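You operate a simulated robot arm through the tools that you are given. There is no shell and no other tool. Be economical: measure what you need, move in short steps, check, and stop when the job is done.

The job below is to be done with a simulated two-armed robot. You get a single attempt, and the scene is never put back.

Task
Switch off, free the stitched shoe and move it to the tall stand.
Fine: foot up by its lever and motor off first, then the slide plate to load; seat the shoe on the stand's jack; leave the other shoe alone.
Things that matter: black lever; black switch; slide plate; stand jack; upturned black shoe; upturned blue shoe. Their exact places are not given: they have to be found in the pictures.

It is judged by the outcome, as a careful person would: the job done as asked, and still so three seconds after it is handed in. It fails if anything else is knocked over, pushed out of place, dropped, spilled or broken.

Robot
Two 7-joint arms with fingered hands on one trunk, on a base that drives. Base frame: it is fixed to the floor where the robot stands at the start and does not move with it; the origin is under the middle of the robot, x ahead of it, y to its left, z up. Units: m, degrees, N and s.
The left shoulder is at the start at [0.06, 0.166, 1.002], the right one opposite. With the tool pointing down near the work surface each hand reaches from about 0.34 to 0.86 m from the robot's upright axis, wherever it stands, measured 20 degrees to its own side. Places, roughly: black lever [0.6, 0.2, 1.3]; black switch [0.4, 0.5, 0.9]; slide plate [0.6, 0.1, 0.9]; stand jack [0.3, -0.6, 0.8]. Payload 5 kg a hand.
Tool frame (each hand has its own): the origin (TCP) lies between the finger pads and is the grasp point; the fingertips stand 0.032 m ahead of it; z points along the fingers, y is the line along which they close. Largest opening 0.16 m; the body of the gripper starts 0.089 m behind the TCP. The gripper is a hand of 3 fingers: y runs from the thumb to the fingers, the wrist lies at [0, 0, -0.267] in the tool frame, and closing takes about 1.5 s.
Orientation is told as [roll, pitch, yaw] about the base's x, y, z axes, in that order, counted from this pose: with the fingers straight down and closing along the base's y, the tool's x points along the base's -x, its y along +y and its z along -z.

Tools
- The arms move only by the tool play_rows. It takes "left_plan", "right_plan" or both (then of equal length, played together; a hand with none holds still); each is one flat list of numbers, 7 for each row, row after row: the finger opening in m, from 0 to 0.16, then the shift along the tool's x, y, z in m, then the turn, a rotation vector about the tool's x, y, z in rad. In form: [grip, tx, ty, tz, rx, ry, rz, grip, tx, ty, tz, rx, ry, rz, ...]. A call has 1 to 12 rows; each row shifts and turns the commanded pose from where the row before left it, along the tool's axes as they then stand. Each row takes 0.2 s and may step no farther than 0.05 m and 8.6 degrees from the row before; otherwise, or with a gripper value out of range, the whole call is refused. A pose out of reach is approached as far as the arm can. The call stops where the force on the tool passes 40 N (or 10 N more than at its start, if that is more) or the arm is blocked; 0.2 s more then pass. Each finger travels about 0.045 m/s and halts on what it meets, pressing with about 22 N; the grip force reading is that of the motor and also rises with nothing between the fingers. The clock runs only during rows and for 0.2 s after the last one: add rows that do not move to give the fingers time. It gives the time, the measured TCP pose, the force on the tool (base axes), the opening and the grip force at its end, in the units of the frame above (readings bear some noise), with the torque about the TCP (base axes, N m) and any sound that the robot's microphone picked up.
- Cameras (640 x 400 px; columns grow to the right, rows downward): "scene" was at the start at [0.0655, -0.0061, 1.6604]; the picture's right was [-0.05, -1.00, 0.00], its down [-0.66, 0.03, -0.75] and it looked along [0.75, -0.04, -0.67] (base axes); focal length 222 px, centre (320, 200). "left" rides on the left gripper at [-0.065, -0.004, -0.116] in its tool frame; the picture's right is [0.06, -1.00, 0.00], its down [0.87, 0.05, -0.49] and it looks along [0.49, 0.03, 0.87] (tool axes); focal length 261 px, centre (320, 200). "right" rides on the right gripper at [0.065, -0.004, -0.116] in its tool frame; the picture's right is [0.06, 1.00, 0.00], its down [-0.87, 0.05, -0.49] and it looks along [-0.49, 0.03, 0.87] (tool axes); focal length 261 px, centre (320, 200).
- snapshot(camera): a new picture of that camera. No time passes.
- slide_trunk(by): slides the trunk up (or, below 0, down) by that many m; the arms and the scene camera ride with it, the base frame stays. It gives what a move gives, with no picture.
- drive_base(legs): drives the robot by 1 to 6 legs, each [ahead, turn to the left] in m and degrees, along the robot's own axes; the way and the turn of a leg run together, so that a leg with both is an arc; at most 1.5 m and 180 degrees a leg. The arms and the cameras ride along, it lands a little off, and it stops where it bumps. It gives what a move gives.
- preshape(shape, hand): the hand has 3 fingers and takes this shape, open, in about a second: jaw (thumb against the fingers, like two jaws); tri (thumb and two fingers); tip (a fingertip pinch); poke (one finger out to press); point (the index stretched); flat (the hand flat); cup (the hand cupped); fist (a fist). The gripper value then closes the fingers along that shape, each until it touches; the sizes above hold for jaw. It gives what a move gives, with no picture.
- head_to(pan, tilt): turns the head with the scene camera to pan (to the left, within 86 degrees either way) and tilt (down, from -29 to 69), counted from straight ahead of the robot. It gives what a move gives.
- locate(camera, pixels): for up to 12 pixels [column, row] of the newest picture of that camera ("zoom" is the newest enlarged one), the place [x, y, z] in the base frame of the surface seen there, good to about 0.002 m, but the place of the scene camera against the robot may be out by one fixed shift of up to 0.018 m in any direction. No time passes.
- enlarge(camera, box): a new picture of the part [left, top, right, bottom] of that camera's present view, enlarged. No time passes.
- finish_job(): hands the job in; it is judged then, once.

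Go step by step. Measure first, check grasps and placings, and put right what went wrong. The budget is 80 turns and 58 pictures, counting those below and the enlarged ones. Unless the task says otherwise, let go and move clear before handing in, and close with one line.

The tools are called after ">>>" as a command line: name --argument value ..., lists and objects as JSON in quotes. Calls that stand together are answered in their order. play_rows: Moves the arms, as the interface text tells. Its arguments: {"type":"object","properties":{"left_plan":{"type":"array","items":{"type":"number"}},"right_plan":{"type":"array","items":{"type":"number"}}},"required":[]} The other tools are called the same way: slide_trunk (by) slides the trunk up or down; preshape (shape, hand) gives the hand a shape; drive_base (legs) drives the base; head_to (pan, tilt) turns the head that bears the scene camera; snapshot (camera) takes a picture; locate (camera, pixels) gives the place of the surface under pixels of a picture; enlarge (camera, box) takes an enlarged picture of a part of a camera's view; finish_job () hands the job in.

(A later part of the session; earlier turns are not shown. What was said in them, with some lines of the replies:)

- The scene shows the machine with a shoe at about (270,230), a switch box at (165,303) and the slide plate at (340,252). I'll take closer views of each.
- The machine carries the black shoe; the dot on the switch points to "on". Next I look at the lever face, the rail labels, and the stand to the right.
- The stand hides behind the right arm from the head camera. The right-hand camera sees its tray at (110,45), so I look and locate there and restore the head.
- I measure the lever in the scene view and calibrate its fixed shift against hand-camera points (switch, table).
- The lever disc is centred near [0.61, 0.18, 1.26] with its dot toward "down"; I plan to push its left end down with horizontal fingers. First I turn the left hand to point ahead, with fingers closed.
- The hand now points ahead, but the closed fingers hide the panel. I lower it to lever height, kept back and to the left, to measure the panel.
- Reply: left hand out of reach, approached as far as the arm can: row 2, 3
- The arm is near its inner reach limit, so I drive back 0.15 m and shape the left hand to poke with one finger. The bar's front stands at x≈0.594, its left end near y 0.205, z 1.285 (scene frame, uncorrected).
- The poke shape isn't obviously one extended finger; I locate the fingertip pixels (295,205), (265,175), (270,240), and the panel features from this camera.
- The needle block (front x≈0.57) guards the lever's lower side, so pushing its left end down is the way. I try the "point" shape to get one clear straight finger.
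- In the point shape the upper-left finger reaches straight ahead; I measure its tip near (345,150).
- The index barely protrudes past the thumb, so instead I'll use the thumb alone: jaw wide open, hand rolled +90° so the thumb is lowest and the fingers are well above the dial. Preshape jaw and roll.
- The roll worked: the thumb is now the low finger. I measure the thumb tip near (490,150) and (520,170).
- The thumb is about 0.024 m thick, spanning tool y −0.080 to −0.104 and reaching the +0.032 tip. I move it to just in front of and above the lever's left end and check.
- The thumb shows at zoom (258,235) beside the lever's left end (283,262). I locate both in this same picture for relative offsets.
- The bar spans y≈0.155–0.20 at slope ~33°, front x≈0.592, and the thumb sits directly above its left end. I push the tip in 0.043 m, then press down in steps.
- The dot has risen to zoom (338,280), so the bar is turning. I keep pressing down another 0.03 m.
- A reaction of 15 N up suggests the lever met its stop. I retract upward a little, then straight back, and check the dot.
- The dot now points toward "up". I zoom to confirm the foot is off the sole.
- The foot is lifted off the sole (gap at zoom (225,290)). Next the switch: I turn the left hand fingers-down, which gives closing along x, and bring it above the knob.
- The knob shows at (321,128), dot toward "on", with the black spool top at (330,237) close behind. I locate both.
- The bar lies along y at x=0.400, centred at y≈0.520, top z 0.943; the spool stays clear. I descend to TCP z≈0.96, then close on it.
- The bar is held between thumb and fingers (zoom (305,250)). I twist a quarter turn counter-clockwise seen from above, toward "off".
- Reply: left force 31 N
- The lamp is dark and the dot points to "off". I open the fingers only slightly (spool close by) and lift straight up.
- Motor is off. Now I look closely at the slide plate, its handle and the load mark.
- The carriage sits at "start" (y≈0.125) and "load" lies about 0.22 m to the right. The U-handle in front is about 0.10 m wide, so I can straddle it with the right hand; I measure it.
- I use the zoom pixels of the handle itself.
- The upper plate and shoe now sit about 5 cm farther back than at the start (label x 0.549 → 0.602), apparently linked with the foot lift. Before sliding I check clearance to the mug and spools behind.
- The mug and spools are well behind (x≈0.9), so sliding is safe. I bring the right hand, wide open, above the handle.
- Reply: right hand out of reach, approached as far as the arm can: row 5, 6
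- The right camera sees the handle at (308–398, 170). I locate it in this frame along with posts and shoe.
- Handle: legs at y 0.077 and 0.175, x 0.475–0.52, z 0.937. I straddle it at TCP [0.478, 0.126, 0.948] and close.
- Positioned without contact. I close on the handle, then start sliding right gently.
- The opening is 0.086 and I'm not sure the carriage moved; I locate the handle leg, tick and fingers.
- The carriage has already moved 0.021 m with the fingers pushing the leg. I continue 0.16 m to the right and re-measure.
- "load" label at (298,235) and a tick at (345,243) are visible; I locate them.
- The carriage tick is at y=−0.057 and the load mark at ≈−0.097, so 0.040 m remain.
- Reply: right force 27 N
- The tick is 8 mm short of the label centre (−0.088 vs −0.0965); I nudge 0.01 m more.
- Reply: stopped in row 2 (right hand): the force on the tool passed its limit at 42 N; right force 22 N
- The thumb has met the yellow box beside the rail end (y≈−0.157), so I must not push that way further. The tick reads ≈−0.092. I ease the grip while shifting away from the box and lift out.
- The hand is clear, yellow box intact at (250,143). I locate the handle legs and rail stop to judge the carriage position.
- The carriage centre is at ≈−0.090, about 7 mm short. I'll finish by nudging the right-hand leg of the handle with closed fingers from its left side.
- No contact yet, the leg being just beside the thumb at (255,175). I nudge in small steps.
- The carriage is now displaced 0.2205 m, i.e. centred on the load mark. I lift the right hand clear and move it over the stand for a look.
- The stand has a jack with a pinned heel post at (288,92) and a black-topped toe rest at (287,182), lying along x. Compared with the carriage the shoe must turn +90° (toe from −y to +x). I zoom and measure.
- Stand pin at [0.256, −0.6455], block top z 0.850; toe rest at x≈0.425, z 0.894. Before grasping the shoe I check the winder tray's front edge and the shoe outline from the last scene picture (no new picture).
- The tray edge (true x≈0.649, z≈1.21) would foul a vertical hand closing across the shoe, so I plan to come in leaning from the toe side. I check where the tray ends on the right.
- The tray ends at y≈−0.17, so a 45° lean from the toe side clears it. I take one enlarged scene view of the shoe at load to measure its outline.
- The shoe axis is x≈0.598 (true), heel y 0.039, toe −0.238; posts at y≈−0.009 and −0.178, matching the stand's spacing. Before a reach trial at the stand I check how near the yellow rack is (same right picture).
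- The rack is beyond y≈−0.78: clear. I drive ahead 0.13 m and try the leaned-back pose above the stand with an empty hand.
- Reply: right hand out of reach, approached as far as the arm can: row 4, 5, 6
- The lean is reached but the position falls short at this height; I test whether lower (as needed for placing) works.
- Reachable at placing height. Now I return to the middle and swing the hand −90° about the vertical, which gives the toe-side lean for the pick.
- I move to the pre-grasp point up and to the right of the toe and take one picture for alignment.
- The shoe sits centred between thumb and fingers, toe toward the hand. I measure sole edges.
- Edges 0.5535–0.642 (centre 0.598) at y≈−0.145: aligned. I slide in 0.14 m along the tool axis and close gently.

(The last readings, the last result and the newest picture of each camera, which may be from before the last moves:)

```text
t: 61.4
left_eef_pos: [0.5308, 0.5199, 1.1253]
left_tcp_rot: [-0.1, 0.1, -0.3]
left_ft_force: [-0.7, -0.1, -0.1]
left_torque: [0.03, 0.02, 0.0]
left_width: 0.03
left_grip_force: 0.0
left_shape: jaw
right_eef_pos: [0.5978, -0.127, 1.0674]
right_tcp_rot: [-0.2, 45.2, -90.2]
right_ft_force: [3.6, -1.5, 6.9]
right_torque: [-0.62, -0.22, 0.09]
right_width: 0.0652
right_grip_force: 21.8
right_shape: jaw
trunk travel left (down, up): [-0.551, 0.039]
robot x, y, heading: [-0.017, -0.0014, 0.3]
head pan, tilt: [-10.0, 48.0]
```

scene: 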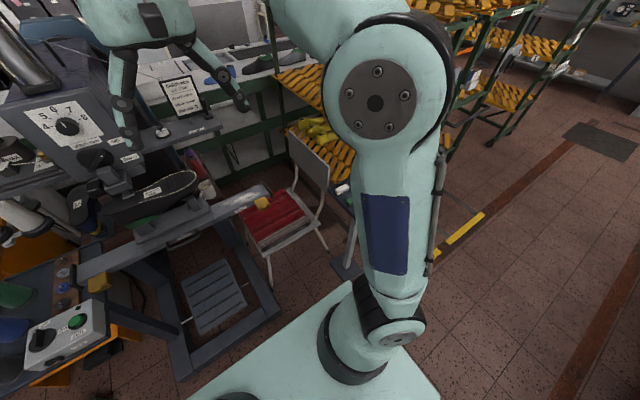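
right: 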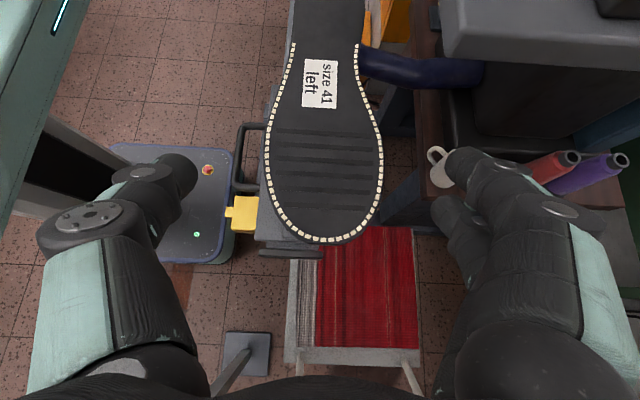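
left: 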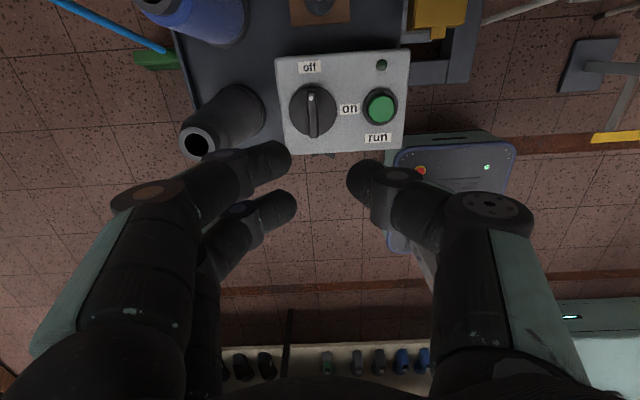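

Grip holds at 0.065 m with 22 N. I lift straight up 0.05 m slowly and read the load.

>>> play_rows --right_plan '[0.03, 0.0088, 0, -0.0088, 0, 0, 0, 0.03, 0.0088, 0, -0.0088, 0, 0, 0, 0.03, 0.0088, 0, -0.0088, 0, 0, 0, 0.03, 0.0088, 0, -0.0088, 0, 0, 0, 0.03, 0, 0, 0, 0, 0, 0]'

>>> enlarge --camera "scene" --box '[200, 100, 440, 270]'

```text
t: 62.6
left_eef_pos: [0.5325, 0.519, 1.1258]
left_tcp_rot: [-0.1, 0.1, -0.1]
left_ft_force: [-0.4, 0.6, 0.0]
left_torque: [0.01, -0.01, 0.03]
left_width: 0.03
left_grip_force: 0.0
left_shape: jaw
right_eef_pos: [0.5982, -0.1273, 1.1166]
right_tcp_rot: [-0.2, 45.3, -90.1]
right_ft_force: [-0.1, -0.2, -9.2]
right_torque: [-0.37, -0.03, -0.03]
right_width: 0.0647
right_grip_force: 21.8
right_shape: jaw
trunk travel left (down, up): [-0.551, 0.039]
robot x, y, heading: [-0.0186, 0.0028, -0.1]
head pan, tilt: [-10.0, 48.0]
```

```text
2.35 times, centred on (320, 185) of scene
```

zoom: 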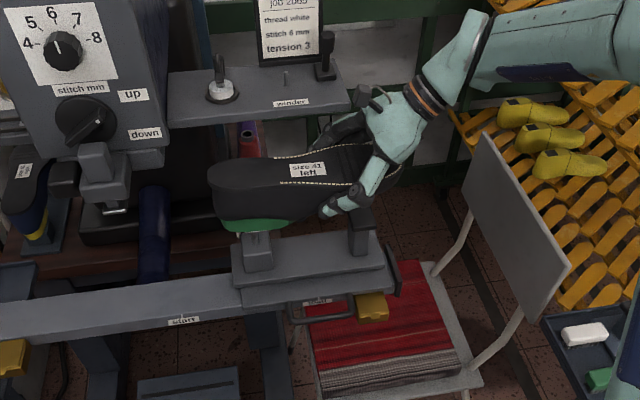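

The shoe is off its posts, load 9 N. I check whether it stays level, and measure the carriage heel post.

>>> locate --camera "zoom" --pixels '[[222, 178], [270, 185], [290, 172], [308, 170], [325, 178], [258, 255], [258, 234], [270, 225], [250, 212], [360, 235], [258, 240], [242, 250]]'

```text
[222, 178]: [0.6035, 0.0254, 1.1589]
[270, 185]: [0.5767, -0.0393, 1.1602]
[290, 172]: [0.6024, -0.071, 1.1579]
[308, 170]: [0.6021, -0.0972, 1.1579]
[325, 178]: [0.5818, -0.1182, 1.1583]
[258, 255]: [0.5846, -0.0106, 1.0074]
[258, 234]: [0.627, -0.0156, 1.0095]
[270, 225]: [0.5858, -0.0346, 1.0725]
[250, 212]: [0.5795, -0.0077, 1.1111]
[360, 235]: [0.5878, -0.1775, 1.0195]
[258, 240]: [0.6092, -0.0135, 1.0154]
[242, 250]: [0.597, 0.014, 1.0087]
```

The shoe is level (sole z 1.158–1.160) and hasn't slipped. I raise it 0.03 m more and carry it out toward the space in front of the stand.

>>> play_rows --right_plan '[0.03, 0.0106, 0, -0.0106, 0, 0, 0, 0.03, 0.0106, 0, -0.0106, 0, 0, 0, 0.03, -0.023, -0.0198, -0.023, 0, 0, 0, 0.03, -0.023, -0.0198, -0.023, 0, 0, 0, 0.03, -0.023, -0.0198, -0.023, 0, 0, 0, 0.03, -0.023, -0.0198, -0.023, 0, 0, 0, 0.03, -0.023, -0.0198, -0.023, 0, 0, 0, 0.03, -0.023, -0.0198, -0.023, 0, 0, 0, 0.03, -0.023, -0.0198, -0.023, 0, 0, 0, 0.03, -0.023, -0.0198, -0.023, 0, 0, 0, 0.03, -0.023, -0.0198, -0.023, 0, 0, 0, 0.03, 0, 0, 0, 0, 0, 0]'

>>> play_rows --right_plan '[0.03, 0, 0, 0, 0.05, 0, -0.05, 0.03, 0, 0, 0, 0.07, 0, -0.07, 0.03, 0, 0, 0, 0.07, 0, -0.07, 0.03, 0, 0, 0, 0.07, 0, -0.07, 0.03, 0, 0, 0, 0.07, 0, -0.07, 0.03, 0, 0, 0, 0.07, 0, -0.07, 0.03, 0, 0, 0, 0.07, 0, -0.07, 0.03, 0, 0, 0, 0.07, 0, -0.07, 0.03, 0, 0, 0, 0.02, 0, -0.02, 0.03, 0, 0, 0, 0, 0, 0]'

```text
t: 63.1
left_eef_pos: [0.5315, 0.5198, 1.1265]
left_tcp_rot: [-0.1, 0.1, -0.2]
left_ft_force: [-0.9, 0.3, 0.0]
left_torque: [-0.02, -0.03, -0.02]
left_width: 0.0301
left_grip_force: 0.0
left_shape: jaw
right_eef_pos: [0.5955, -0.1324, 1.1282]
right_tcp_rot: [-1.5, 44.7, -91.4]
right_ft_force: [-0.1, -4.1, -12.8]
right_torque: [-0.03, 0.08, -0.22]
right_width: 0.064
right_grip_force: 22.7
right_shape: jaw
trunk travel left (down, up): [-0.551, 0.039]
robot x, y, heading: [-0.0216, 0.0033, -0.0]
head pan, tilt: [-10.0, 48.0]
stopped in row 2 (right hand): the force on the tool passed its limit at 46 N (the readings are from after the stop); the commanded pose is now the measured one
```

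```text
t: 63.9
left_eef_pos: [0.5316, 0.5194, 1.1256]
left_tcp_rot: [-0.3, 0.2, -0.2]
left_ft_force: [-0.1, 0.4, -0.9]
left_torque: [-0.07, 0.0, -0.04]
left_width: 0.03
left_grip_force: 0.1
left_shape: jaw
right_eef_pos: [0.5966, -0.1375, 1.1227]
right_tcp_rot: [-2.1, 44.3, -78.9]
right_ft_force: [-1.3, -10.6, -14.9]
right_torque: [0.47, 0.12, -0.53]
right_width: 0.0638
right_grip_force: 21.8
right_shape: jaw
trunk travel left (down, up): [-0.551, 0.039]
robot x, y, heading: [-0.0223, 0.0029, 0.1]
head pan, tilt: [-10.0, 48.0]
stopped in row 3 (right hand): the force on the tool passed its limit at 45 N (the readings are from after the stop); the commanded pose is now the measured one
```

The hand's far side met the winder tray while rising, and the chained turn then swung ~11°; I should not have chained it. I look before backing off.

>>> enlarge --camera "scene" --box '[200, 80, 440, 250]'

>>> locate --camera "zoom" --pixels '[[230, 220], [270, 228], [290, 215], [308, 212], [300, 225], [320, 222], [260, 215], [220, 140], [320, 75], [285, 125], [330, 180], [350, 150]]'

```text
2.35 times, centred on (320, 165) of scene
```

zoom: 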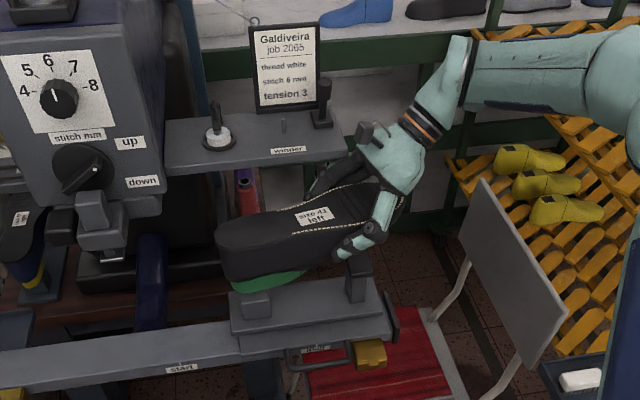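

```text
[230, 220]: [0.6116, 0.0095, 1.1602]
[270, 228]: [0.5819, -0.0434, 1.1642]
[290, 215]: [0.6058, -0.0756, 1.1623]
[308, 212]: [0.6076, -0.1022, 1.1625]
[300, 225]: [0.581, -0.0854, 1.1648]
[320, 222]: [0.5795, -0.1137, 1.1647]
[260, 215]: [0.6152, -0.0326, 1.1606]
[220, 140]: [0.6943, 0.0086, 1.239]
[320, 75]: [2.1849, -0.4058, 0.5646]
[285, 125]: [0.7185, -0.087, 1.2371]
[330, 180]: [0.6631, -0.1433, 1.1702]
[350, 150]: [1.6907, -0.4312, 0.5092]
```

Nothing has toppled; the fingers are just under the tray's front edge. I ease down 1 cm, then move right and toward the robot to come out from under it, without chaining anything else.

>>> play_rows --right_plan '[0.03, -0.007, 0, 0.0072, 0, 0, 0, 0.03, -0.0088, -0.0152, -0.0086, 0, 0, 0, 0.03, -0.0088, -0.0152, -0.0086, 0, 0, 0, 0.03, -0.0088, -0.0152, -0.0086, 0, 0, 0, 0.03, -0.0088, -0.0152, -0.0086, 0, 0, 0, 0.03, 0, 0, 0, 0, 0, 0]'

```text
t: 65.3
left_eef_pos: [0.5321, 0.5199, 1.1246]
left_tcp_rot: [-0.1, 0.1, -0.2]
left_ft_force: [0.5, -0.8, 0.4]
left_torque: [0.0, -0.01, 0.02]
left_width: 0.03
left_grip_force: 0.1
left_shape: jaw
right_eef_pos: [0.5477, -0.196, 1.1164]
right_tcp_rot: [-1.8, 44.7, -78.6]
right_ft_force: [0.3, -0.7, -8.5]
right_torque: [-0.42, -0.13, 0.02]
right_width: 0.0638
right_grip_force: 22.2
right_shape: jaw
trunk travel left (down, up): [-0.551, 0.039]
robot x, y, heading: [-0.0251, -0.0033, -0.1]
head pan, tilt: [-10.0, 48.0]
```

Free now, only the shoe's weight (8.5 N). I carry it further toward the robot's right and a little higher.

>>> play_rows --right_plan '[0.03, -0.0147, -0.0223, -0.0203, 0, 0, 0, 0.03, -0.0147, -0.0223, -0.0203, 0, 0, 0, 0.03, -0.0147, -0.0223, -0.0203, 0, 0, 0, 0.03, -0.0147, -0.0223, -0.0203, 0, 0, 0, 0.03, -0.0147, -0.0223, -0.0203, 0, 0, 0, 0.03, -0.0147, -0.0223, -0.0203, 0, 0, 0, 0.03, -0.0147, -0.0223, -0.0203, 0, 0, 0, 0.03, 0, 0, 0, 0, 0, 0]'

```text
t: 67.1
left_eef_pos: [0.5318, 0.5194, 1.1257]
left_tcp_rot: [-0.1, 0.1, -0.3]
left_ft_force: [0.0, 0.3, 0.3]
left_torque: [0.01, -0.01, 0.03]
left_width: 0.03
left_grip_force: 0.1
left_shape: jaw
right_eef_pos: [0.4322, -0.4002, 1.1484]
right_tcp_rot: [-1.9, 44.7, -78.6]
right_ft_force: [0.3, 0.4, -8.2]
right_torque: [-0.43, -0.1, 0.02]
right_width: 0.0634
right_grip_force: 21.7
right_shape: jaw
trunk travel left (down, up): [-0.551, 0.039]
robot x, y, heading: [-0.0186, -0.0016, -0.2]
head pan, tilt: [-10.0, 48.0]
```

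Clear space here. I turn the hand back +78.6° about the vertical (toe toward +x) and level out the small roll.

>>> play_rows --right_plan '[0.03, 0, 0, 0, 0.0965, -0.0032, -0.0976, 0.03, 0, 0, 0, 0.0965, -0.0032, -0.0976, 0.03, 0, 0, 0, 0.0965, -0.0032, -0.0976, 0.03, 0, 0, 0, 0.0965, -0.0032, -0.0976, 0.03, 0, 0, 0, 0.0965, -0.0032, -0.0976, 0.03, 0, 0, 0, 0.0965, -0.0032, -0.0976, 0.03, 0, 0, 0, 0.0965, -0.0032, -0.0976, 0.03, 0, 0, 0, 0.0965, -0.0032, -0.0976, 0.03, 0, 0, 0, 0.0965, -0.0032, -0.0976, 0.03, 0, 0, 0, 0.0965, -0.0032, -0.0976, 0.03, 0, 0, 0, -0.0297, 0.0087, 0, 0.03, 0, 0, 0, 0, 0, 0]'

```text
t: 69.7
left_eef_pos: [0.5318, 0.5187, 1.1252]
left_tcp_rot: [-0.1, 0.1, -0.3]
left_ft_force: [0.2, 0.4, -0.5]
left_torque: [-0.01, 0.01, -0.04]
left_width: 0.0298
left_grip_force: 0.0
left_shape: jaw
right_eef_pos: [0.4323, -0.4007, 1.1481]
right_tcp_rot: [-0.1, 45.1, 0.1]
right_ft_force: [-0.7, 0.4, -8.6]
right_torque: [-0.02, -0.41, -0.03]
right_width: 0.0632
right_grip_force: 21.4
right_shape: jaw
trunk travel left (down, up): [-0.551, 0.039]
robot x, y, heading: [-0.0226, -0.002, -0.2]
head pan, tilt: [-10.0, 48.0]
```

Turn done, pose [0°,45°,0°], load unchanged. I take a right-camera picture to see how the shoe lies in the grip.

>>> snapshot --camera "right"

```text
2 pictures are left
```

right: 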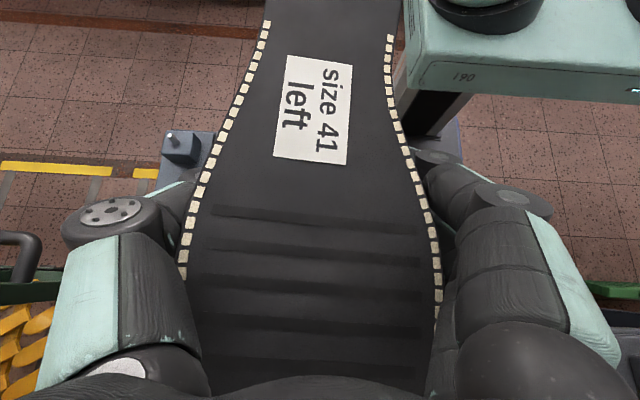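

The shoe looks slightly rotated in the grip. I measure label corners, stitch ends and edges.

>>> locate --camera "right" --pixels '[[287, 56], [351, 64], [346, 165], [274, 155], [265, 25], [389, 38], [315, 110], [196, 215], [425, 215], [178, 140], [330, 8], [317, 360]]'

```text
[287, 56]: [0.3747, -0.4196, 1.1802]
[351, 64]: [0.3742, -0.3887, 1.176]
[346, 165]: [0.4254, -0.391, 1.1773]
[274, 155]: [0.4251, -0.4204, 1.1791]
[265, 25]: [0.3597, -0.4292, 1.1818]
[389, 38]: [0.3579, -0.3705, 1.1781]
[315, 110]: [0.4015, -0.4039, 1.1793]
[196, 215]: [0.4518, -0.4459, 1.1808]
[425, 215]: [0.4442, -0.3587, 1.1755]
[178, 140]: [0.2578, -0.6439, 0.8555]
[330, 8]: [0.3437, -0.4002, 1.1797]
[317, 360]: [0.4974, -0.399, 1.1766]
```

In the grip the shoe is rolled ~3.5°, pitched ~1.2°, yawed ~1.5°, which I correct with one small turn. Then I bring it above the jack; the label should end at [0.346, −0.647], i.e. TCP ≈[0.379, −0.640].

>>> play_rows --right_plan '[0.03, 0, 0, 0, -0.0247, -0.021, -0.0616, 0.03, -0.0027, -0.0305, 0.0136, 0, 0, 0, 0.03, -0.0027, -0.0305, 0.0136, 0, 0, 0, 0.03, -0.0027, -0.0305, 0.0136, 0, 0, 0, 0.03, -0.0027, -0.0305, 0.0136, 0, 0, 0, 0.03, -0.0027, -0.0305, 0.0136, 0, 0, 0, 0.03, -0.0027, -0.0305, 0.0136, 0, 0, 0, 0.03, -0.0027, -0.0305, 0.0136, 0, 0, 0, 0.03, -0.0027, -0.0305, 0.0136, 0, 0, 0, 0.03, 0, 0, 0, 0, 0, 0]'

```text
t: 71.9
left_eef_pos: [0.5335, 0.5187, 1.1257]
left_tcp_rot: [-0.1, 0.1, -0.3]
left_ft_force: [-0.1, 0.7, -0.4]
left_torque: [0.0, 0.01, 0.01]
left_width: 0.0301
left_grip_force: 0.1
left_shape: jaw
right_eef_pos: [0.3797, -0.639, 1.0405]
right_tcp_rot: [4.8, 43.8, 4.9]
right_ft_force: [0.3, 0.7, -7.8]
right_torque: [-0.01, -0.41, 0.05]
right_width: 0.0631
right_grip_force: 22.3
right_shape: jaw
trunk travel left (down, up): [-0.551, 0.039]
robot x, y, heading: [-0.0203, 0.0018, -0.2]
head pan, tilt: [-10.0, 48.0]
```

In position above the jack. I use one picture to verify the sole pose before lowering.

>>> snapshot --camera "right"

>>> locate --camera "right" --pixels '[[287, 56], [351, 64], [346, 163], [275, 153], [265, 25], [389, 38], [196, 215], [425, 215], [330, 8], [317, 360], [315, 110]]'

```text
1 pictures are left
```

right: 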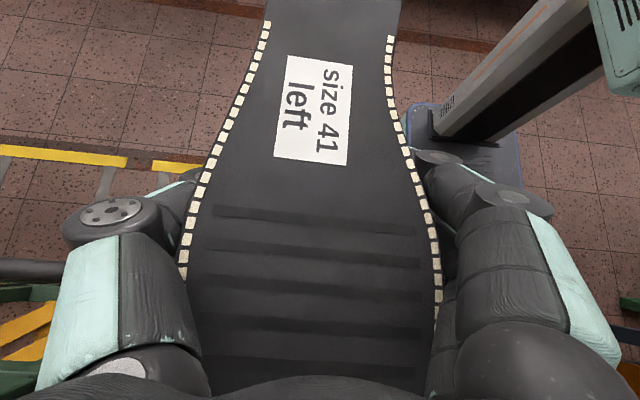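

```text
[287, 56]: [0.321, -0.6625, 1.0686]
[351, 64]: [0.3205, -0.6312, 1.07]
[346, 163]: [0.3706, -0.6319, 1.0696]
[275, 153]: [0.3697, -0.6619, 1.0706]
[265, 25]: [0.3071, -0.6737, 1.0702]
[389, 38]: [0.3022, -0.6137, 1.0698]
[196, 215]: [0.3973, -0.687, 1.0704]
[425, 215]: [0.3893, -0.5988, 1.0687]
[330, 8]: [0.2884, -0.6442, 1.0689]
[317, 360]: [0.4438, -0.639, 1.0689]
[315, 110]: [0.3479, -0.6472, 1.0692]
```

Sole is level (z 1.069–1.071), label centre [0.3455, −0.647] — on target. I lower 0.10 m and read forces.

>>> play_rows --right_plan '[0.03, -0.0173, -0.0015, 0.018, 0, 0, 0, 0.03, -0.0173, -0.0015, 0.018, 0, 0, 0, 0.03, -0.0173, -0.0015, 0.018, 0, 0, 0, 0.03, -0.0104, -0.0009, 0.0108, 0, 0, 0, 0.03, -0.0069, -0.0006, 0.0072, 0, 0, 0, 0.03, 0, 0, 0, 0, 0, 0]'

```text
t: 73.3
left_eef_pos: [0.5316, 0.519, 1.1258]
left_tcp_rot: [0.0, 0.1, -0.3]
left_ft_force: [0.4, 0.3, -0.4]
left_torque: [0.0, -0.02, -0.01]
left_width: 0.0297
left_grip_force: 0.1
left_shape: jaw
right_eef_pos: [0.3799, -0.6395, 0.941]
right_tcp_rot: [4.8, 43.8, 4.8]
right_ft_force: [2.9, -0.9, -0.4]
right_torque: [-0.09, 0.44, 0.04]
right_width: 0.0628
right_grip_force: 21.8
right_shape: jaw
trunk travel left (down, up): [-0.551, 0.039]
robot x, y, heading: [-0.0234, 0.0046, -0.4]
head pan, tilt: [-10.0, 48.0]
```

Contact at the heel (torque places it near x≈0.26) about 13 mm above the expected seat: the pin is touching beside its hole. I raise slightly, shift 3 mm toward the robot and 1.5 mm right, and lower again gently.

>>> play_rows --right_plan '[0.03, 0.0042, 0.0004, -0.0043, 0, 0, 0, 0.03, 0.0023, -0.0014, 0.0021, 0, 0, 0, 0.03, 0, 0, 0, 0, 0, 0, 0.03, -0.0042, -0.0004, 0.0043, 0, 0, 0, 0.03, -0.0021, -0.0002, 0.0022, 0, 0, 0, 0.03, -0.0021, -0.0002, 0.0022, 0, 0, 0, 0.03, 0, 0, 0, 0, 0, 0]'

```text
t: 74.9
left_eef_pos: [0.5325, 0.5182, 1.1258]
left_tcp_rot: [-0.1, 0.1, -0.2]
left_ft_force: [0.4, -0.7, -0.7]
left_torque: [0.01, 0.0, -0.02]
left_width: 0.0299
left_grip_force: 0.0
left_shape: jaw
right_eef_pos: [0.3783, -0.6412, 0.9361]
right_tcp_rot: [4.6, 43.8, 4.9]
right_ft_force: [3.3, -0.8, -0.8]
right_torque: [0.01, 0.28, -0.01]
right_width: 0.0619
right_grip_force: 22.3
right_shape: jaw
trunk travel left (down, up): [-0.551, 0.039]
robot x, y, heading: [-0.0231, 0.0031, -0.1]
head pan, tilt: [-10.0, 48.0]
```

It went 5 mm lower with the same small load, with a slight sideways push of +3 N in x. I follow that (+1.5 mm) and lower a bit more.

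>>> play_rows --right_plan '[0.03, -0.0011, 0, -0.001, 0, 0, 0, 0.03, -0.0021, -0.0002, 0.0022, 0, 0, 0, 0.03, -0.0021, -0.0002, 0.0022, 0, 0, 0, 0.03, 0, 0, 0, 0, 0, 0]'

```text
t: 75.9
left_eef_pos: [0.5324, 0.5183, 1.1257]
left_tcp_rot: [-0.1, 0.2, -0.3]
left_ft_force: [-0.1, 0.3, -0.2]
left_torque: [0.05, 0.01, 0.01]
left_width: 0.03
left_grip_force: 0.2
left_shape: jaw
right_eef_pos: [0.3784, -0.64, 0.9285]
right_tcp_rot: [4.8, 43.8, 4.9]
right_ft_force: [1.9, 1.1, -1.4]
right_torque: [-0.04, 0.28, -0.05]
right_width: 0.0609
right_grip_force: 21.7
right_shape: jaw
trunk travel left (down, up): [-0.551, 0.039]
robot x, y, heading: [-0.021, -0.0014, -0.2]
head pan, tilt: [-10.0, 48.0]
```

It sinks freely with little load, so the pin is entering. I continue down in 3 mm steps.

>>> play_rows --right_plan '[0.03, -0.0021, -0.0002, 0.0022, 0, 0, 0, 0.03, -0.0021, -0.0002, 0.0022, 0, 0, 0, 0.03, 0, 0, 0, 0, 0, 0]'

```text
t: 76.7
left_eef_pos: [0.5312, 0.5193, 1.1262]
left_tcp_rot: [-0.1, 0.1, -0.3]
left_ft_force: [0.0, 0.8, -0.3]
left_torque: [0.01, -0.02, 0.0]
left_width: 0.0297
left_grip_force: 0.1
left_shape: jaw
right_eef_pos: [0.3789, -0.6413, 0.9235]
right_tcp_rot: [4.6, 43.7, 4.8]
right_ft_force: [6.4, 0.8, 7.3]
right_torque: [0.05, 0.23, -0.17]
right_width: 0.0608
right_grip_force: 22.4
right_shape: jaw
trunk travel left (down, up): [-0.551, 0.039]
robot x, y, heading: [-0.0229, 0.0008, -0.1]
head pan, tilt: [-10.0, 48.0]
```

Support jumped to ~15 N at z 0.9235, near the computed seat. One more 2 mm press to see if it is firm.

>>> play_rows --right_plan '[0.03, -0.0021, -0.0002, 0.0022, 0, 0, 0, 0.03, 0, 0, 0, 0, 0, 0]'

```text
t: 77.3
left_eef_pos: [0.5323, 0.5198, 1.1244]
left_tcp_rot: [-0.2, 0.1, -0.2]
left_ft_force: [-0.4, 0.0, -0.1]
left_torque: [0.01, -0.04, -0.01]
left_width: 0.0301
left_grip_force: 0.1
left_shape: jaw
right_eef_pos: [0.3784, -0.6404, 0.9222]
right_tcp_rot: [4.5, 43.7, 4.8]
right_ft_force: [4.5, 2.2, 22.9]
right_torque: [0.27, -0.13, -0.28]
right_width: 0.0599
right_grip_force: 22.0
right_shape: jaw
trunk travel left (down, up): [-0.551, 0.039]
robot x, y, heading: [-0.0194, 0.0015, -0.4]
head pan, tilt: [-10.0, 48.0]
```

Firm support, torque balanced: the shoe sits on both heel pin and toe rest. I relax the press and open the fingers.

>>> play_rows --right_plan '[0.03, 0.0014, 0.0001, -0.0014, 0, 0, 0, 0.07, 0, 0, 0, 0, 0, 0, 0.1, 0, 0, 0, 0, 0, 0, 0.13, 0, 0, 0, 0, 0, 0, 0.13, 0, 0, 0, 0, 0, 0, 0.13, 0, 0, 0, 0, 0, 0, 0.13, 0, 0, 0, 0, 0, 0]'

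```text
t: 78.9
left_eef_pos: [0.5308, 0.519, 1.1263]
left_tcp_rot: [-0.1, 0.1, -0.3]
left_ft_force: [0.6, -0.1, 0.8]
left_torque: [-0.04, 0.01, -0.01]
left_width: 0.0298
left_grip_force: 0.1
left_shape: jaw
right_eef_pos: [0.3784, -0.6407, 0.9229]
right_tcp_rot: [4.7, 43.8, 4.9]
right_ft_force: [0.9, 0.1, 0.7]
right_torque: [-0.02, 0.02, 0.02]
right_width: 0.1295
right_grip_force: 0.1
right_shape: jaw
trunk travel left (down, up): [-0.551, 0.039]
robot x, y, heading: [-0.0216, 0.0036, -0.3]
head pan, tilt: [-10.0, 48.0]
```

The hand reads zero force: the shoe stands by itself. I lift straight up, fingers beside the shoe.

>>> play_rows --right_plan '[0.13, 0.0104, 0.0009, -0.0108, 0, 0, 0, 0.13, 0.0139, 0.0012, -0.0144, 0, 0, 0, 0.13, 0.0173, 0.0015, -0.018, 0, 0, 0, 0.13, 0.0173, 0.0015, -0.018, 0, 0, 0, 0.13, 0.0173, 0.0015, -0.018, 0, 0, 0, 0.13, 0, 0, 0, 0, 0, 0]'

```text
t: 80.3
left_eef_pos: [0.5326, 0.5186, 1.1244]
left_tcp_rot: [-0.1, 0.1, -0.3]
left_ft_force: [-0.4, 0.8, -0.9]
left_torque: [-0.01, -0.01, -0.01]
left_width: 0.0298
left_grip_force: 0.0
left_shape: jaw
right_eef_pos: [0.3778, -0.6397, 1.0318]
right_tcp_rot: [4.8, 43.8, 4.9]
right_ft_force: [-0.5, 0.2, -0.2]
right_torque: [0.01, -0.01, -0.01]
right_width: 0.1294
right_grip_force: 0.0
right_shape: jaw
trunk travel left (down, up): [-0.551, 0.039]
robot x, y, heading: [-0.0207, 0.0027, -0.1]
head pan, tilt: [-10.0, 48.0]
```

I move aside to the left and higher, and use the last picture to check the shoe on the stand.

>>> play_rows --right_plan '[0.13, 0.01, 0.037, -0.0177, 0, 0, 0, 0.13, 0.01, 0.037, -0.0177, 0, 0, 0, 0.13, 0.01, 0.037, -0.0177, 0, 0, 0, 0.13, 0.01, 0.037, -0.0177, 0, 0, 0, 0.13, 0.008, 0.037, -0.02, 0, 0, 0, 0.13, 0.0, 0, 0, 0, 0, 0]'

>>> snapshot --camera "right"

```text
t: 81.7
left_eef_pos: [0.5323, 0.5181, 1.1249]
left_tcp_rot: [0.0, 0.1, -0.3]
left_ft_force: [0.6, -0.1, 0.9]
left_torque: [0.02, 0.01, 0.0]
left_width: 0.0297
left_grip_force: 0.1
left_shape: jaw
right_eef_pos: [0.4007, -0.4598, 1.1418]
right_tcp_rot: [4.8, 43.8, 4.9]
right_ft_force: [-0.5, 0.1, 0.4]
right_torque: [0.02, -0.03, -0.02]
right_width: 0.1297
right_grip_force: 0.1
right_shape: jaw
trunk travel left (down, up): [-0.551, 0.039]
robot x, y, heading: [-0.0212, -0.0004, -0.1]
head pan, tilt: [-10.0, 48.0]
```

```text
0 pictures are left
```

right: 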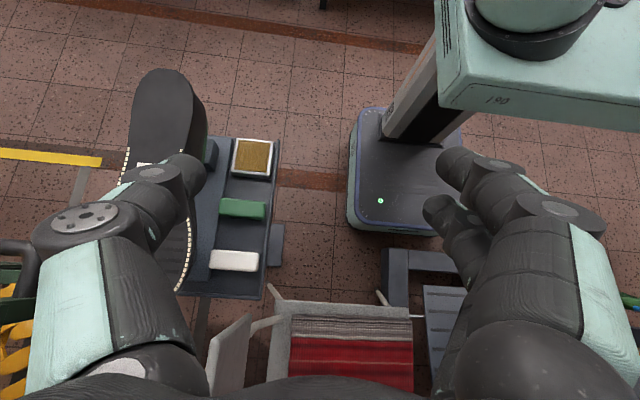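

The shoe stands on the jack, heel near (160,100), with the brushes beside it undisturbed. I confirm height and level from this picture.

>>> locate --camera "right" --pixels '[[160, 90], [140, 120], [180, 120], [160, 140], [170, 250], [185, 240], [165, 72], [125, 160], [178, 285], [143, 163]]'

```text
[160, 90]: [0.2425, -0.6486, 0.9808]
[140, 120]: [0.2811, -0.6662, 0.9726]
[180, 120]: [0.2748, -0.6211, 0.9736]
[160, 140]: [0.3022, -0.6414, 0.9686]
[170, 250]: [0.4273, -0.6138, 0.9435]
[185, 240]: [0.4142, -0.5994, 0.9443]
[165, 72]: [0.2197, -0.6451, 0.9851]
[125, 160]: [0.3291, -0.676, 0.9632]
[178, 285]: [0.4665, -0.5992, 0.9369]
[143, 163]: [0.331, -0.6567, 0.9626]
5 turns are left
```

The sole slopes from z 0.981 at the heel to 0.937 at the toe, so the heel is still standing on the pin's tip, not seated. I'll regrasp at the heel with the hand upright: unwind the lean, move above the heel, descend and close.

>>> play_rows --right_plan '[0.13, 0, 0, 0, 0.0247, 0.021, 0.0616, 0.13, 0, 0, 0, 0, -0.131, 0, 0.13, 0, 0, 0, 0, -0.131, 0, 0.13, 0, 0, 0, 0, -0.131, 0, 0.13, 0, 0, 0, 0, -0.131, 0, 0.13, 0, 0, 0, 0, -0.131, 0, 0.13, 0, 0, 0, 0, -0.131, 0, 0.13, 0.0231, -0.0368, 0.0084, 0, 0, 0, 0.13, 0.0231, -0.0368, 0.0084, 0, 0, 0, 0.13, 0.0231, -0.0368, 0.0084, 0, 0, 0, 0.13, 0.0231, -0.0368, 0.0084, 0, 0, 0, 0.13, 0.0231, -0.0368, 0.0084, 0, 0, 0]'

>>> play_rows --right_plan '[0.13, 0, 0, 0.0, 0, 0, 0, 0.13, 0, 0, 0.045, 0, 0, 0, 0.13, 0, 0, 0.045, 0, 0, 0, 0.13, 0, 0, 0.04, 0, 0, 0, 0.13, 0, 0, 0.025, 0, 0, 0, 0.03, 0, 0, 0, 0, 0, 0, 0.03, 0, 0, 0, 0, 0, 0, 0.03, 0, 0, 0, 0, 0, 0, 0.03, 0, 0, 0, 0, 0, 0, 0.03, 0, 0, 0, 0, 0, 0, 0.03, 0, 0, 0, 0, 0, 0]'

```text
t: 84.3
left_eef_pos: [0.5322, 0.5162, 1.1261]
left_tcp_rot: [-0.1, 0.1, -0.3]
left_ft_force: [0.0, -0.3, 0.9]
left_torque: [0.04, 0.01, 0.02]
left_width: 0.03
left_grip_force: 0.0
left_shape: jaw
right_eef_pos: [0.2856, -0.6455, 1.1003]
right_tcp_rot: [0.0, 0.1, 0.2]
right_ft_force: [0.4, -1.8, -0.1]
right_torque: [0.05, 0.0, 0.02]
right_width: 0.1295
right_grip_force: 0.1
right_shape: jaw
trunk travel left (down, up): [-0.551, 0.039]
robot x, y, heading: [-0.022, 0.0024, -0.0]
head pan, tilt: [-10.0, 48.0]
```

```text
t: 86.7
left_eef_pos: [0.5317, 0.5177, 1.1247]
left_tcp_rot: [-0.2, 0.2, -0.3]
left_ft_force: [0.3, -1.1, 1.0]
left_torque: [-0.01, -0.01, 0.03]
left_width: 0.0301
left_grip_force: 0.0
left_shape: jaw
right_eef_pos: [0.2872, -0.6458, 0.9447]
right_tcp_rot: [0.0, 0.1, 0.1]
right_ft_force: [-0.3, 1.4, 0.7]
right_torque: [0.05, 0.01, -0.01]
right_width: 0.0496
right_grip_force: 22.1
right_shape: jaw
trunk travel left (down, up): [-0.551, 0.039]
robot x, y, heading: [-0.0218, 0.0024, -0.2]
head pan, tilt: [-10.0, 48.0]
4 turns are left
```

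Gripped at the heel (0.050 m), centred on the jack axis. I press lightly (2.5 mm) and sweep along x in small segments, watching for the vertical load to vanish where the pin finds its hole.

>>> play_rows --right_plan '[0.03, 0, 0, 0.0025, 0, 0, 0, 0.03, 0, 0, 0, 0, 0, 0]'

>>> play_rows --right_plan '[0.03, -0.0015, 0, 0, 0, 0, 0, 0.03, -0.0015, 0, 0, 0, 0, 0, 0.03, 0, 0, 0, 0, 0, 0]'

>>> play_rows --right_plan '[0.03, -0.0015, 0, 0, 0, 0, 0, 0.03, -0.0015, 0, 0, 0, 0, 0, 0.03, 0, 0, 0, 0, 0, 0]'

>>> play_rows --right_plan '[0.03, 0.0015, 0, 0, 0, 0, 0, 0.03, 0.0015, 0, 0, 0, 0, 0, 0.03, 0.0015, 0, 0, 0, 0, 0, 0.03, 0.0015, 0, 0, 0, 0, 0, 0.03, 0, 0, 0, 0, 0, 0]'

>>> play_rows --right_plan '[0.03, 0.0015, 0, 0, 0, 0, 0, 0.03, 0.0015, 0, 0, 0, 0, 0, 0.03, 0, 0, 0, 0, 0, 0]'

>>> play_rows --right_plan '[0.03, 0.0015, 0, 0, 0, 0, 0, 0.03, 0.0015, 0, 0, 0, 0, 0, 0.03, 0, 0, 0, 0, 0, 0]'

```text
t: 87.3
left_eef_pos: [0.5322, 0.5193, 1.1261]
left_tcp_rot: [0.0, 0.1, -0.3]
left_ft_force: [0.4, -0.1, -0.6]
left_torque: [0.0, -0.02, 0.01]
left_width: 0.03
left_grip_force: 0.2
left_shape: jaw
right_eef_pos: [0.2867, -0.646, 0.9443]
right_tcp_rot: [-0.2, 0.0, 0.1]
right_ft_force: [0.6, 1.9, 10.8]
right_torque: [0.03, -0.01, 0.0]
right_width: 0.05
right_grip_force: 22.1
right_shape: jaw
trunk travel left (down, up): [-0.551, 0.039]
robot x, y, heading: [-0.0208, -0.0002, -0.2]
head pan, tilt: [-10.0, 48.0]
```

```text
t: 88.1
left_eef_pos: [0.5322, 0.5189, 1.1254]
left_tcp_rot: [-0.1, 0.1, -0.3]
left_ft_force: [0.5, 0.7, 0.6]
left_torque: [-0.03, 0.0, -0.01]
left_width: 0.0299
left_grip_force: 0.1
left_shape: jaw
right_eef_pos: [0.2891, -0.6452, 0.943]
right_tcp_rot: [-0.2, 0.0, 0.2]
right_ft_force: [-4.4, -0.2, 13.5]
right_torque: [-0.03, 0.05, -0.01]
right_width: 0.0501
right_grip_force: 21.6
right_shape: jaw
trunk travel left (down, up): [-0.551, 0.039]
robot x, y, heading: [-0.023, 0.0034, -0.2]
head pan, tilt: [-10.0, 48.0]
```

```text
t: 88.9
left_eef_pos: [0.5329, 0.52, 1.1267]
left_tcp_rot: [-0.1, 0.1, -0.3]
left_ft_force: [0.5, 0.0, -0.7]
left_torque: [0.0, 0.02, -0.03]
left_width: 0.0301
left_grip_force: 0.1
left_shape: jaw
right_eef_pos: [0.2909, -0.6446, 0.9431]
right_tcp_rot: [0.0, 0.0, 0.1]
right_ft_force: [-3.9, 0.1, 10.8]
right_torque: [-0.03, 0.03, -0.01]
right_width: 0.0499
right_grip_force: 22.1
right_shape: jaw
trunk travel left (down, up): [-0.551, 0.039]
robot x, y, heading: [-0.0206, -0.0031, 0.1]
head pan, tilt: [-10.0, 48.0]
```

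```text
t: 90.1
left_eef_pos: [0.532, 0.5184, 1.1264]
left_tcp_rot: [-0.3, 0.2, -0.3]
left_ft_force: [-0.4, 0.2, -1.3]
left_torque: [-0.01, 0.01, -0.01]
left_width: 0.0297
left_grip_force: 0.0
left_shape: jaw
right_eef_pos: [0.2865, -0.6455, 0.9438]
right_tcp_rot: [-0.2, 0.0, 0.1]
right_ft_force: [10.8, 0.6, 15.3]
right_torque: [-0.03, -0.2, 0.0]
right_width: 0.0504
right_grip_force: 21.8
right_shape: jaw
trunk travel left (down, up): [-0.551, 0.039]
robot x, y, heading: [-0.0201, 0.0004, -0.2]
head pan, tilt: [-10.0, 48.0]
```

```text
t: 90.9
left_eef_pos: [0.5322, 0.5205, 1.1244]
left_tcp_rot: [-0.2, 0.1, -0.3]
left_ft_force: [-0.6, -0.6, -0.3]
left_torque: [0.03, 0.0, -0.01]
left_width: 0.03
left_grip_force: 0.0
left_shape: jaw
right_eef_pos: [0.2837, -0.6454, 0.9439]
right_tcp_rot: [-0.2, 0.0, 0.1]
right_ft_force: [13.2, 0.9, 18.4]
right_torque: [-0.08, -0.27, 0.05]
right_width: 0.0505
right_grip_force: 22.0
right_shape: jaw
trunk travel left (down, up): [-0.551, 0.039]
robot x, y, heading: [-0.0203, 0.0002, -0.2]
head pan, tilt: [-10.0, 48.0]
```

```text
t: 91.7
left_eef_pos: [0.5321, 0.5197, 1.1254]
left_tcp_rot: [-0.2, 0.1, -0.3]
left_ft_force: [-0.2, -0.4, -0.1]
left_torque: [0.04, -0.01, -0.02]
left_width: 0.0299
left_grip_force: 0.1
left_shape: jaw
right_eef_pos: [0.2814, -0.6461, 0.9433]
right_tcp_rot: [-0.2, -0.1, 0.1]
right_ft_force: [12.8, 1.8, 20.8]
right_torque: [0.05, -0.29, 0.0]
right_width: 0.0503
right_grip_force: 22.2
right_shape: jaw
trunk travel left (down, up): [-0.551, 0.039]
robot x, y, heading: [-0.0225, 0.0007, -0.3]
head pan, tilt: [-10.0, 48.0]
3 turns are left
```

The load only follows the 11° slope, so the hole wasn't crossed; nosing down had carried the hole ~1 cm toward the robot. I lift a little, level the shoe by pitching the hand −11°, set it back over the pin, and probe a small grid with light presses.

>>> play_rows --right_plan '[0.03, 0, 0, -0.005, 0, 0, 0, 0.03, 0, 0, -0.005, 0, 0, 0, 0.03, 0, 0, 0, 0, -0.064, 0, 0.03, 0, 0, 0, 0, -0.064, 0, 0.03, 0, 0, 0, 0, -0.063, 0, 0.03, -0.0034, 0, 0.0007, 0, 0, 0, 0.03, 0, 0, 0, 0, 0, 0]'

>>> play_rows --right_plan '[0.03, 0.0011, 0, 0.0057, 0, 0, 0, 0.03, 0.0011, 0, 0.0056, 0, 0, 0, 0.03, 0, 0, 0, 0, 0, 0]'

>>> play_rows --right_plan '[0.03, -0.0003, 0, -0.0015, 0, 0, 0, 0.03, -0.003, 0, 0.0006, 0, 0, 0, 0.03, 0.0004, 0, 0.002, 0, 0, 0, 0.03, 0, 0, 0, 0, 0, 0]'

>>> play_rows --right_plan '[0.03, -0.0003, 0, -0.0015, 0, 0, 0, 0.03, 0, -0.0025, 0, 0, 0, 0, 0.03, 0.0004, 0, 0.002, 0, 0, 0, 0.03, 0, 0, 0, 0, 0, 0]'

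>>> play_rows --right_plan '[0.03, -0.0003, 0, -0.0015, 0, 0, 0, 0.03, 0.003, 0, -0.0006, 0, 0, 0, 0.03, 0.0004, 0, 0.002, 0, 0, 0, 0.03, 0, 0, 0, 0, 0, 0]'

>>> play_rows --right_plan '[0.03, -0.0003, 0, -0.0015, 0, 0, 0, 0.03, 0, 0.005, 0, 0, 0, 0, 0.03, 0.0004, 0, 0.002, 0, 0, 0, 0.03, 0, 0, 0, 0, 0, 0]'

>>> play_rows --right_plan '[0.03, -0.0003, 0, -0.0015, 0, 0, 0, 0.03, -0.003, 0, 0.0006, 0, 0, 0, 0.03, 0.0004, 0, 0.002, 0, 0, 0, 0.03, 0, 0, 0, 0, 0, 0]'

>>> play_rows --right_plan '[0.03, -0.0003, 0, -0.0015, 0, 0, 0, 0.03, -0.003, -0.0025, 0.0006, 0, 0, 0, 0.03, 0.0004, 0, 0.002, 0, 0, 0, 0.03, 0, 0, 0, 0, 0, 0]'

```text
t: 93.3
left_eef_pos: [0.5325, 0.5174, 1.1255]
left_tcp_rot: [-0.1, 0.1, -0.3]
left_ft_force: [0.8, 0.1, 0.0]
left_torque: [-0.01, 0.02, 0.0]
left_width: 0.0297
left_grip_force: 0.1
left_shape: jaw
right_eef_pos: [0.2848, -0.6461, 0.9525]
right_tcp_rot: [0.0, -10.8, 0.1]
right_ft_force: [0.1, 0.9, -8.2]
right_torque: [0.0, 0.32, 0.05]
right_width: 0.05
right_grip_force: 22.1
right_shape: jaw
trunk travel left (down, up): [-0.551, 0.039]
robot x, y, heading: [-0.0207, -0.0016, -0.2]
head pan, tilt: [-10.0, 48.0]
```

```text
t: 94.1
left_eef_pos: [0.5325, 0.5188, 1.1264]
left_tcp_rot: [-0.2, 0.0, -0.4]
left_ft_force: [0.4, 0.5, 0.0]
left_torque: [-0.04, -0.01, 0.01]
left_width: 0.0303
left_grip_force: 0.1
left_shape: jaw
right_eef_pos: [0.2837, -0.647, 0.9424]
right_tcp_rot: [-0.3, -11.1, 0.2]
right_ft_force: [0.6, -0.7, 13.7]
right_torque: [-0.01, 0.04, 0.02]
right_width: 0.0502
right_grip_force: 22.3
right_shape: jaw
trunk travel left (down, up): [-0.551, 0.039]
robot x, y, heading: [-0.0197, 0.0016, -0.1]
head pan, tilt: [-10.0, 48.0]
```

```text
t: 95.1
left_eef_pos: [0.5306, 0.5198, 1.1268]
left_tcp_rot: [-0.2, 0.1, -0.3]
left_ft_force: [-0.8, -0.1, 0.4]
left_torque: [0.01, 0.0, 0.01]
left_width: 0.0299
left_grip_force: 0.0
left_shape: jaw
right_eef_pos: [0.2867, -0.6454, 0.9416]
right_tcp_rot: [-0.2, -11.0, 0.2]
right_ft_force: [-3.9, -1.5, 20.6]
right_torque: [-0.04, 0.02, -0.05]
right_width: 0.0508
right_grip_force: 21.7
right_shape: jaw
trunk travel left (down, up): [-0.551, 0.039]
robot x, y, heading: [-0.0248, 0.0006, -0.2]
head pan, tilt: [-10.0, 48.0]
```

```text
t: 96.1
left_eef_pos: [0.5308, 0.5202, 1.1256]
left_tcp_rot: [-0.1, 0.1, -0.3]
left_ft_force: [0.1, -0.4, -0.4]
left_torque: [0.0, 0.01, -0.02]
left_width: 0.0299
left_grip_force: 0.0
left_shape: jaw
right_eef_pos: [0.2859, -0.6476, 0.9412]
right_tcp_rot: [-0.2, -11.0, 0.2]
right_ft_force: [-3.2, 3.5, 24.7]
right_torque: [0.32, -0.06, 0.01]
right_width: 0.0513
right_grip_force: 21.1
right_shape: jaw
trunk travel left (down, up): [-0.551, 0.039]
robot x, y, heading: [-0.0176, -0.0006, -0.2]
head pan, tilt: [-10.0, 48.0]
```

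```text
t: 97.1
left_eef_pos: [0.5321, 0.5198, 1.1251]
left_tcp_rot: [-0.2, 0.2, -0.3]
left_ft_force: [-0.8, -0.7, 0.4]
left_torque: [0.0, 0.02, 0.02]
left_width: 0.0298
left_grip_force: 0.1
left_shape: jaw
right_eef_pos: [0.2858, -0.6466, 0.9419]
right_tcp_rot: [-0.1, -11.1, 0.2]
right_ft_force: [13.9, 4.4, 23.5]
right_torque: [0.3, -0.34, -0.08]
right_width: 0.0513
right_grip_force: 21.8
right_shape: jaw
trunk travel left (down, up): [-0.551, 0.039]
robot x, y, heading: [-0.0199, -0.0012, -0.2]
head pan, tilt: [-10.0, 48.0]
```

```text
t: 98.1
left_eef_pos: [0.5307, 0.52, 1.1262]
left_tcp_rot: [-0.2, 0.1, -0.3]
left_ft_force: [0.1, 0.4, 0.1]
left_torque: [0.01, -0.02, 0.01]
left_width: 0.03
left_grip_force: 0.1
left_shape: jaw
right_eef_pos: [0.2825, -0.6438, 0.9391]
right_tcp_rot: [-0.3, -11.0, 0.1]
right_ft_force: [3.0, -6.3, 24.6]
right_torque: [-0.42, -0.17, -0.17]
right_width: 0.0515
right_grip_force: 21.7
right_shape: jaw
trunk travel left (down, up): [-0.551, 0.039]
robot x, y, heading: [-0.0212, -0.0004, -0.3]
head pan, tilt: [-10.0, 48.0]
```

```text
t: 99.1
left_eef_pos: [0.5303, 0.52, 1.1254]
left_tcp_rot: [-0.3, 0.0, -0.3]
left_ft_force: [-0.8, 0.0, 0.9]
left_torque: [0.01, -0.03, -0.01]
left_width: 0.0298
left_grip_force: 0.0
left_shape: jaw
right_eef_pos: [0.2846, -0.6436, 0.9402]
right_tcp_rot: [-0.1, -11.0, 0.1]
right_ft_force: [-4.5, -0.9, 22.1]
right_torque: [-0.02, 0.0, -0.1]
right_width: 0.0512
right_grip_force: 22.0
right_shape: jaw
trunk travel left (down, up): [-0.551, 0.039]
robot x, y, heading: [-0.0215, -0.0004, -0.1]
head pan, tilt: [-10.0, 48.0]
```

```text
t: 100.1
left_eef_pos: [0.5322, 0.5192, 1.1258]
left_tcp_rot: [-0.1, 0.1, -0.2]
left_ft_force: [0.6, -0.5, 0.0]
left_torque: [0.03, 0.03, -0.04]
left_width: 0.0299
left_grip_force: 0.0
left_shape: jaw
right_eef_pos: [0.2909, -0.6447, 0.9379]
right_tcp_rot: [0.0, -10.9, 0.1]
right_ft_force: [-0.1, 1.4, -4.2]
right_torque: [0.15, -0.14, 0.11]
right_width: 0.0503
right_grip_force: 21.5
right_shape: jaw
trunk travel left (down, up): [-0.551, 0.039]
robot x, y, heading: [-0.0209, 0.0011, -0.0]
head pan, tilt: [-10.0, 48.0]
2 turns are left
```

The load dropped to −4 N at [0.291, −0.645]: the pin has found its hole. I lower straight down in small steps, stopping on force.

>>> play_rows --right_plan '[0.03, 0.0006, 0, 0.0029, 0, 0, 0, 0.03, 0.0006, 0, 0.0029, 0, 0, 0, 0.03, 0, 0, 0, 0, 0, 0]'

>>> play_rows --right_plan '[0.03, 0.0006, 0, 0.0029, 0, 0, 0, 0.03, 0.0006, 0, 0.0029, 0, 0, 0, 0.03, 0, 0, 0, 0, 0, 0]'

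>>> play_rows --right_plan '[0.03, 0.0004, 0, 0.002, 0, 0, 0, 0.03, 0.0004, 0, 0.002, 0, 0, 0, 0.03, 0, 0, 0, 0, 0, 0]'

>>> play_rows --right_plan '[0.03, 0.0003, 0, 0.0015, 0, 0, 0, 0.03, 0, 0, 0, 0, 0, 0, 0.03, 0, 0, 0, 0, 0, 0]'

```text
t: 100.9
left_eef_pos: [0.5322, 0.5191, 1.1246]
left_tcp_rot: [0.0, 0.1, -0.2]
left_ft_force: [0.0, -0.1, 0.6]
left_torque: [-0.01, 0.0, -0.02]
left_width: 0.0299
left_grip_force: 0.0
left_shape: jaw
right_eef_pos: [0.289, -0.6464, 0.9326]
right_tcp_rot: [-0.1, -10.8, 0.2]
right_ft_force: [-0.4, 1.8, -2.5]
right_torque: [0.12, -0.19, 0.26]
right_width: 0.0497
right_grip_force: 22.4
right_shape: jaw
trunk travel left (down, up): [-0.551, 0.039]
robot x, y, heading: [-0.0196, 0.0035, -0.3]
head pan, tilt: [-10.0, 48.0]
```

```text
t: 101.7
left_eef_pos: [0.5327, 0.5184, 1.1257]
left_tcp_rot: [-0.1, 0.1, -0.3]
left_ft_force: [-0.1, 0.2, -0.4]
left_torque: [-0.01, -0.01, 0.02]
left_width: 0.03
left_grip_force: 0.0
left_shape: jaw
right_eef_pos: [0.2883, -0.6454, 0.926]
right_tcp_rot: [-0.1, -10.9, 0.1]
right_ft_force: [-3.2, 1.3, -2.7]
right_torque: [0.15, -0.25, 0.15]
right_width: 0.05
right_grip_force: 22.5
right_shape: jaw
trunk travel left (down, up): [-0.551, 0.039]
robot x, y, heading: [-0.0208, -0.0023, -0.2]
head pan, tilt: [-10.0, 48.0]
```

```text
t: 102.5
left_eef_pos: [0.5312, 0.518, 1.127]
left_tcp_rot: [-0.1, 0.0, -0.3]
left_ft_force: [0.3, 0.8, -0.1]
left_torque: [-0.03, -0.02, 0.01]
left_width: 0.0298
left_grip_force: 0.0
left_shape: jaw
right_eef_pos: [0.2889, -0.6459, 0.9216]
right_tcp_rot: [-0.1, -10.9, 0.1]
right_ft_force: [-4.3, 0.6, -2.4]
right_torque: [0.09, -0.21, 0.12]
right_width: 0.0499
right_grip_force: 22.5
right_shape: jaw
trunk travel left (down, up): [-0.551, 0.039]
robot x, y, heading: [-0.0218, 0.0026, -0.5]
head pan, tilt: [-10.0, 48.0]
```

```text
t: 103.3
left_eef_pos: [0.5321, 0.5183, 1.1254]
left_tcp_rot: [-0.1, 0.1, -0.3]
left_ft_force: [-0.4, 0.5, -0.5]
left_torque: [-0.04, 0.0, 0.02]
left_width: 0.0296
left_grip_force: 0.1
left_shape: jaw
right_eef_pos: [0.2892, -0.6469, 0.9216]
right_tcp_rot: [-0.2, -10.9, 0.1]
right_ft_force: [-4.6, -0.3, 0.1]
right_torque: [0.04, -0.24, 0.08]
right_width: 0.05
right_grip_force: 21.9
right_shape: jaw
trunk travel left (down, up): [-0.551, 0.039]
robot x, y, heading: [-0.0193, 0.0005, -0.1]
head pan, tilt: [-10.0, 48.0]
1 turns are left
```

The heel has sunk 2 cm onto the pin with the toe rest now taking load, right at the computed seat height. Last turn: press it home gently (force-limited), open, rise clear, and hand in.

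>>> play_rows --right_plan '[0.03, 0.0003, 0, 0.0015, 0, 0, 0, 0.03, 0.0003, 0, 0.0015, 0, 0, 0, 0.03, 0.0003, 0, 0.0015, 0, 0, 0, 0.03, 0, 0, 0, 0, 0, 0]'

>>> play_rows --right_plan '[0.06, 0, 0, 0, 0, 0, 0, 0.08, 0, 0, 0, 0, 0, 0, 0.1, 0, 0, 0, 0, 0, 0, 0.13, 0, 0, 0, 0, 0, 0, 0.13, 0, 0, 0, 0, 0, 0, 0.13, 0, 0, 0, 0, 0, 0, 0.13, 0, 0, 0, 0, 0, 0, 0.13, 0, 0, 0, 0, 0, 0]'

>>> play_rows --right_plan '[0.13, -0.0019, 0, -0.0098, 0, 0, 0, 0.13, -0.0038, 0, -0.0196, 0, 0, 0, 0.13, -0.0057, 0, -0.0295, 0, 0, 0, 0.13, -0.0076, 0, -0.0393, 0, 0, 0, 0.13, -0.0076, 0, -0.0393, 0, 0, 0, 0.13, -0.0076, 0, -0.0393, 0, 0, 0, 0.13, 0, 0, 0, 0, 0, 0]'

>>> finish_job

```text
t: 104.3
left_eef_pos: [0.5306, 0.5197, 1.1272]
left_tcp_rot: [-0.1, 0.1, -0.3]
left_ft_force: [1.3, -0.5, -0.2]
left_torque: [0.0, -0.02, 0.02]
left_width: 0.0299
left_grip_force: 0.0
left_shape: jaw
right_eef_pos: [0.2899, -0.647, 0.9164]
right_tcp_rot: [-0.4, -11.0, 0.2]
right_ft_force: [-2.3, -6.9, 21.1]
right_torque: [-0.09, -0.19, 0.04]
right_width: 0.0508
right_grip_force: 22.3
right_shape: jaw
trunk travel left (down, up): [-0.551, 0.039]
robot x, y, heading: [-0.0202, 0.0028, -0.2]
head pan, tilt: [-10.0, 48.0]
```

```text
t: 106.1
left_eef_pos: [0.5325, 0.5186, 1.1252]
left_tcp_rot: [-0.1, 0.1, -0.3]
left_ft_force: [-0.2, 0.1, -0.3]
left_torque: [-0.04, 0.0, 0.02]
left_width: 0.0301
left_grip_force: 0.1
left_shape: jaw
right_eef_pos: [0.2891, -0.6461, 0.9178]
right_tcp_rot: [-0.1, -10.8, 0.1]
right_ft_force: [0.5, 0.5, 0.1]
right_torque: [-0.02, -0.03, 0.01]
right_width: 0.1297
right_grip_force: 0.1
right_shape: jaw
trunk travel left (down, up): [-0.551, 0.039]
robot x, y, heading: [-0.0226, 0.0, -0.4]
head pan, tilt: [-10.0, 48.0]
```

```text
t: 107.7
left_eef_pos: [0.5332, 0.5183, 1.1265]
left_tcp_rot: [-0.2, 0.1, -0.3]
left_ft_force: [0.4, 0.4, -0.3]
left_torque: [0.04, 0.01, 0.01]
left_width: 0.0301
left_grip_force: 0.0
left_shape: jaw
right_eef_pos: [0.2906, -0.648, 1.097]
right_tcp_rot: [-0.1, -10.9, 0.1]
right_ft_force: [0.1, -1.0, -0.1]
right_torque: [-0.05, -0.02, -0.03]
right_width: 0.1299
right_grip_force: 0.0
right_shape: jaw
trunk travel left (down, up): [-0.551, 0.039]
robot x, y, heading: [-0.0228, 0.0018, -0.2]
head pan, tilt: [-10.0, 48.0]
```

```text
The job is handed in.
```

The job is handed in: foot up, motor off, slide plate at load and the black shoe on the stand's jack. The blue shoe was never touched. The final seating is judged from forces and height only, because no pictures were left. On the way, the hand bumped the winder tray and the yellow box by the rail, and neither looked displaced afterwards.
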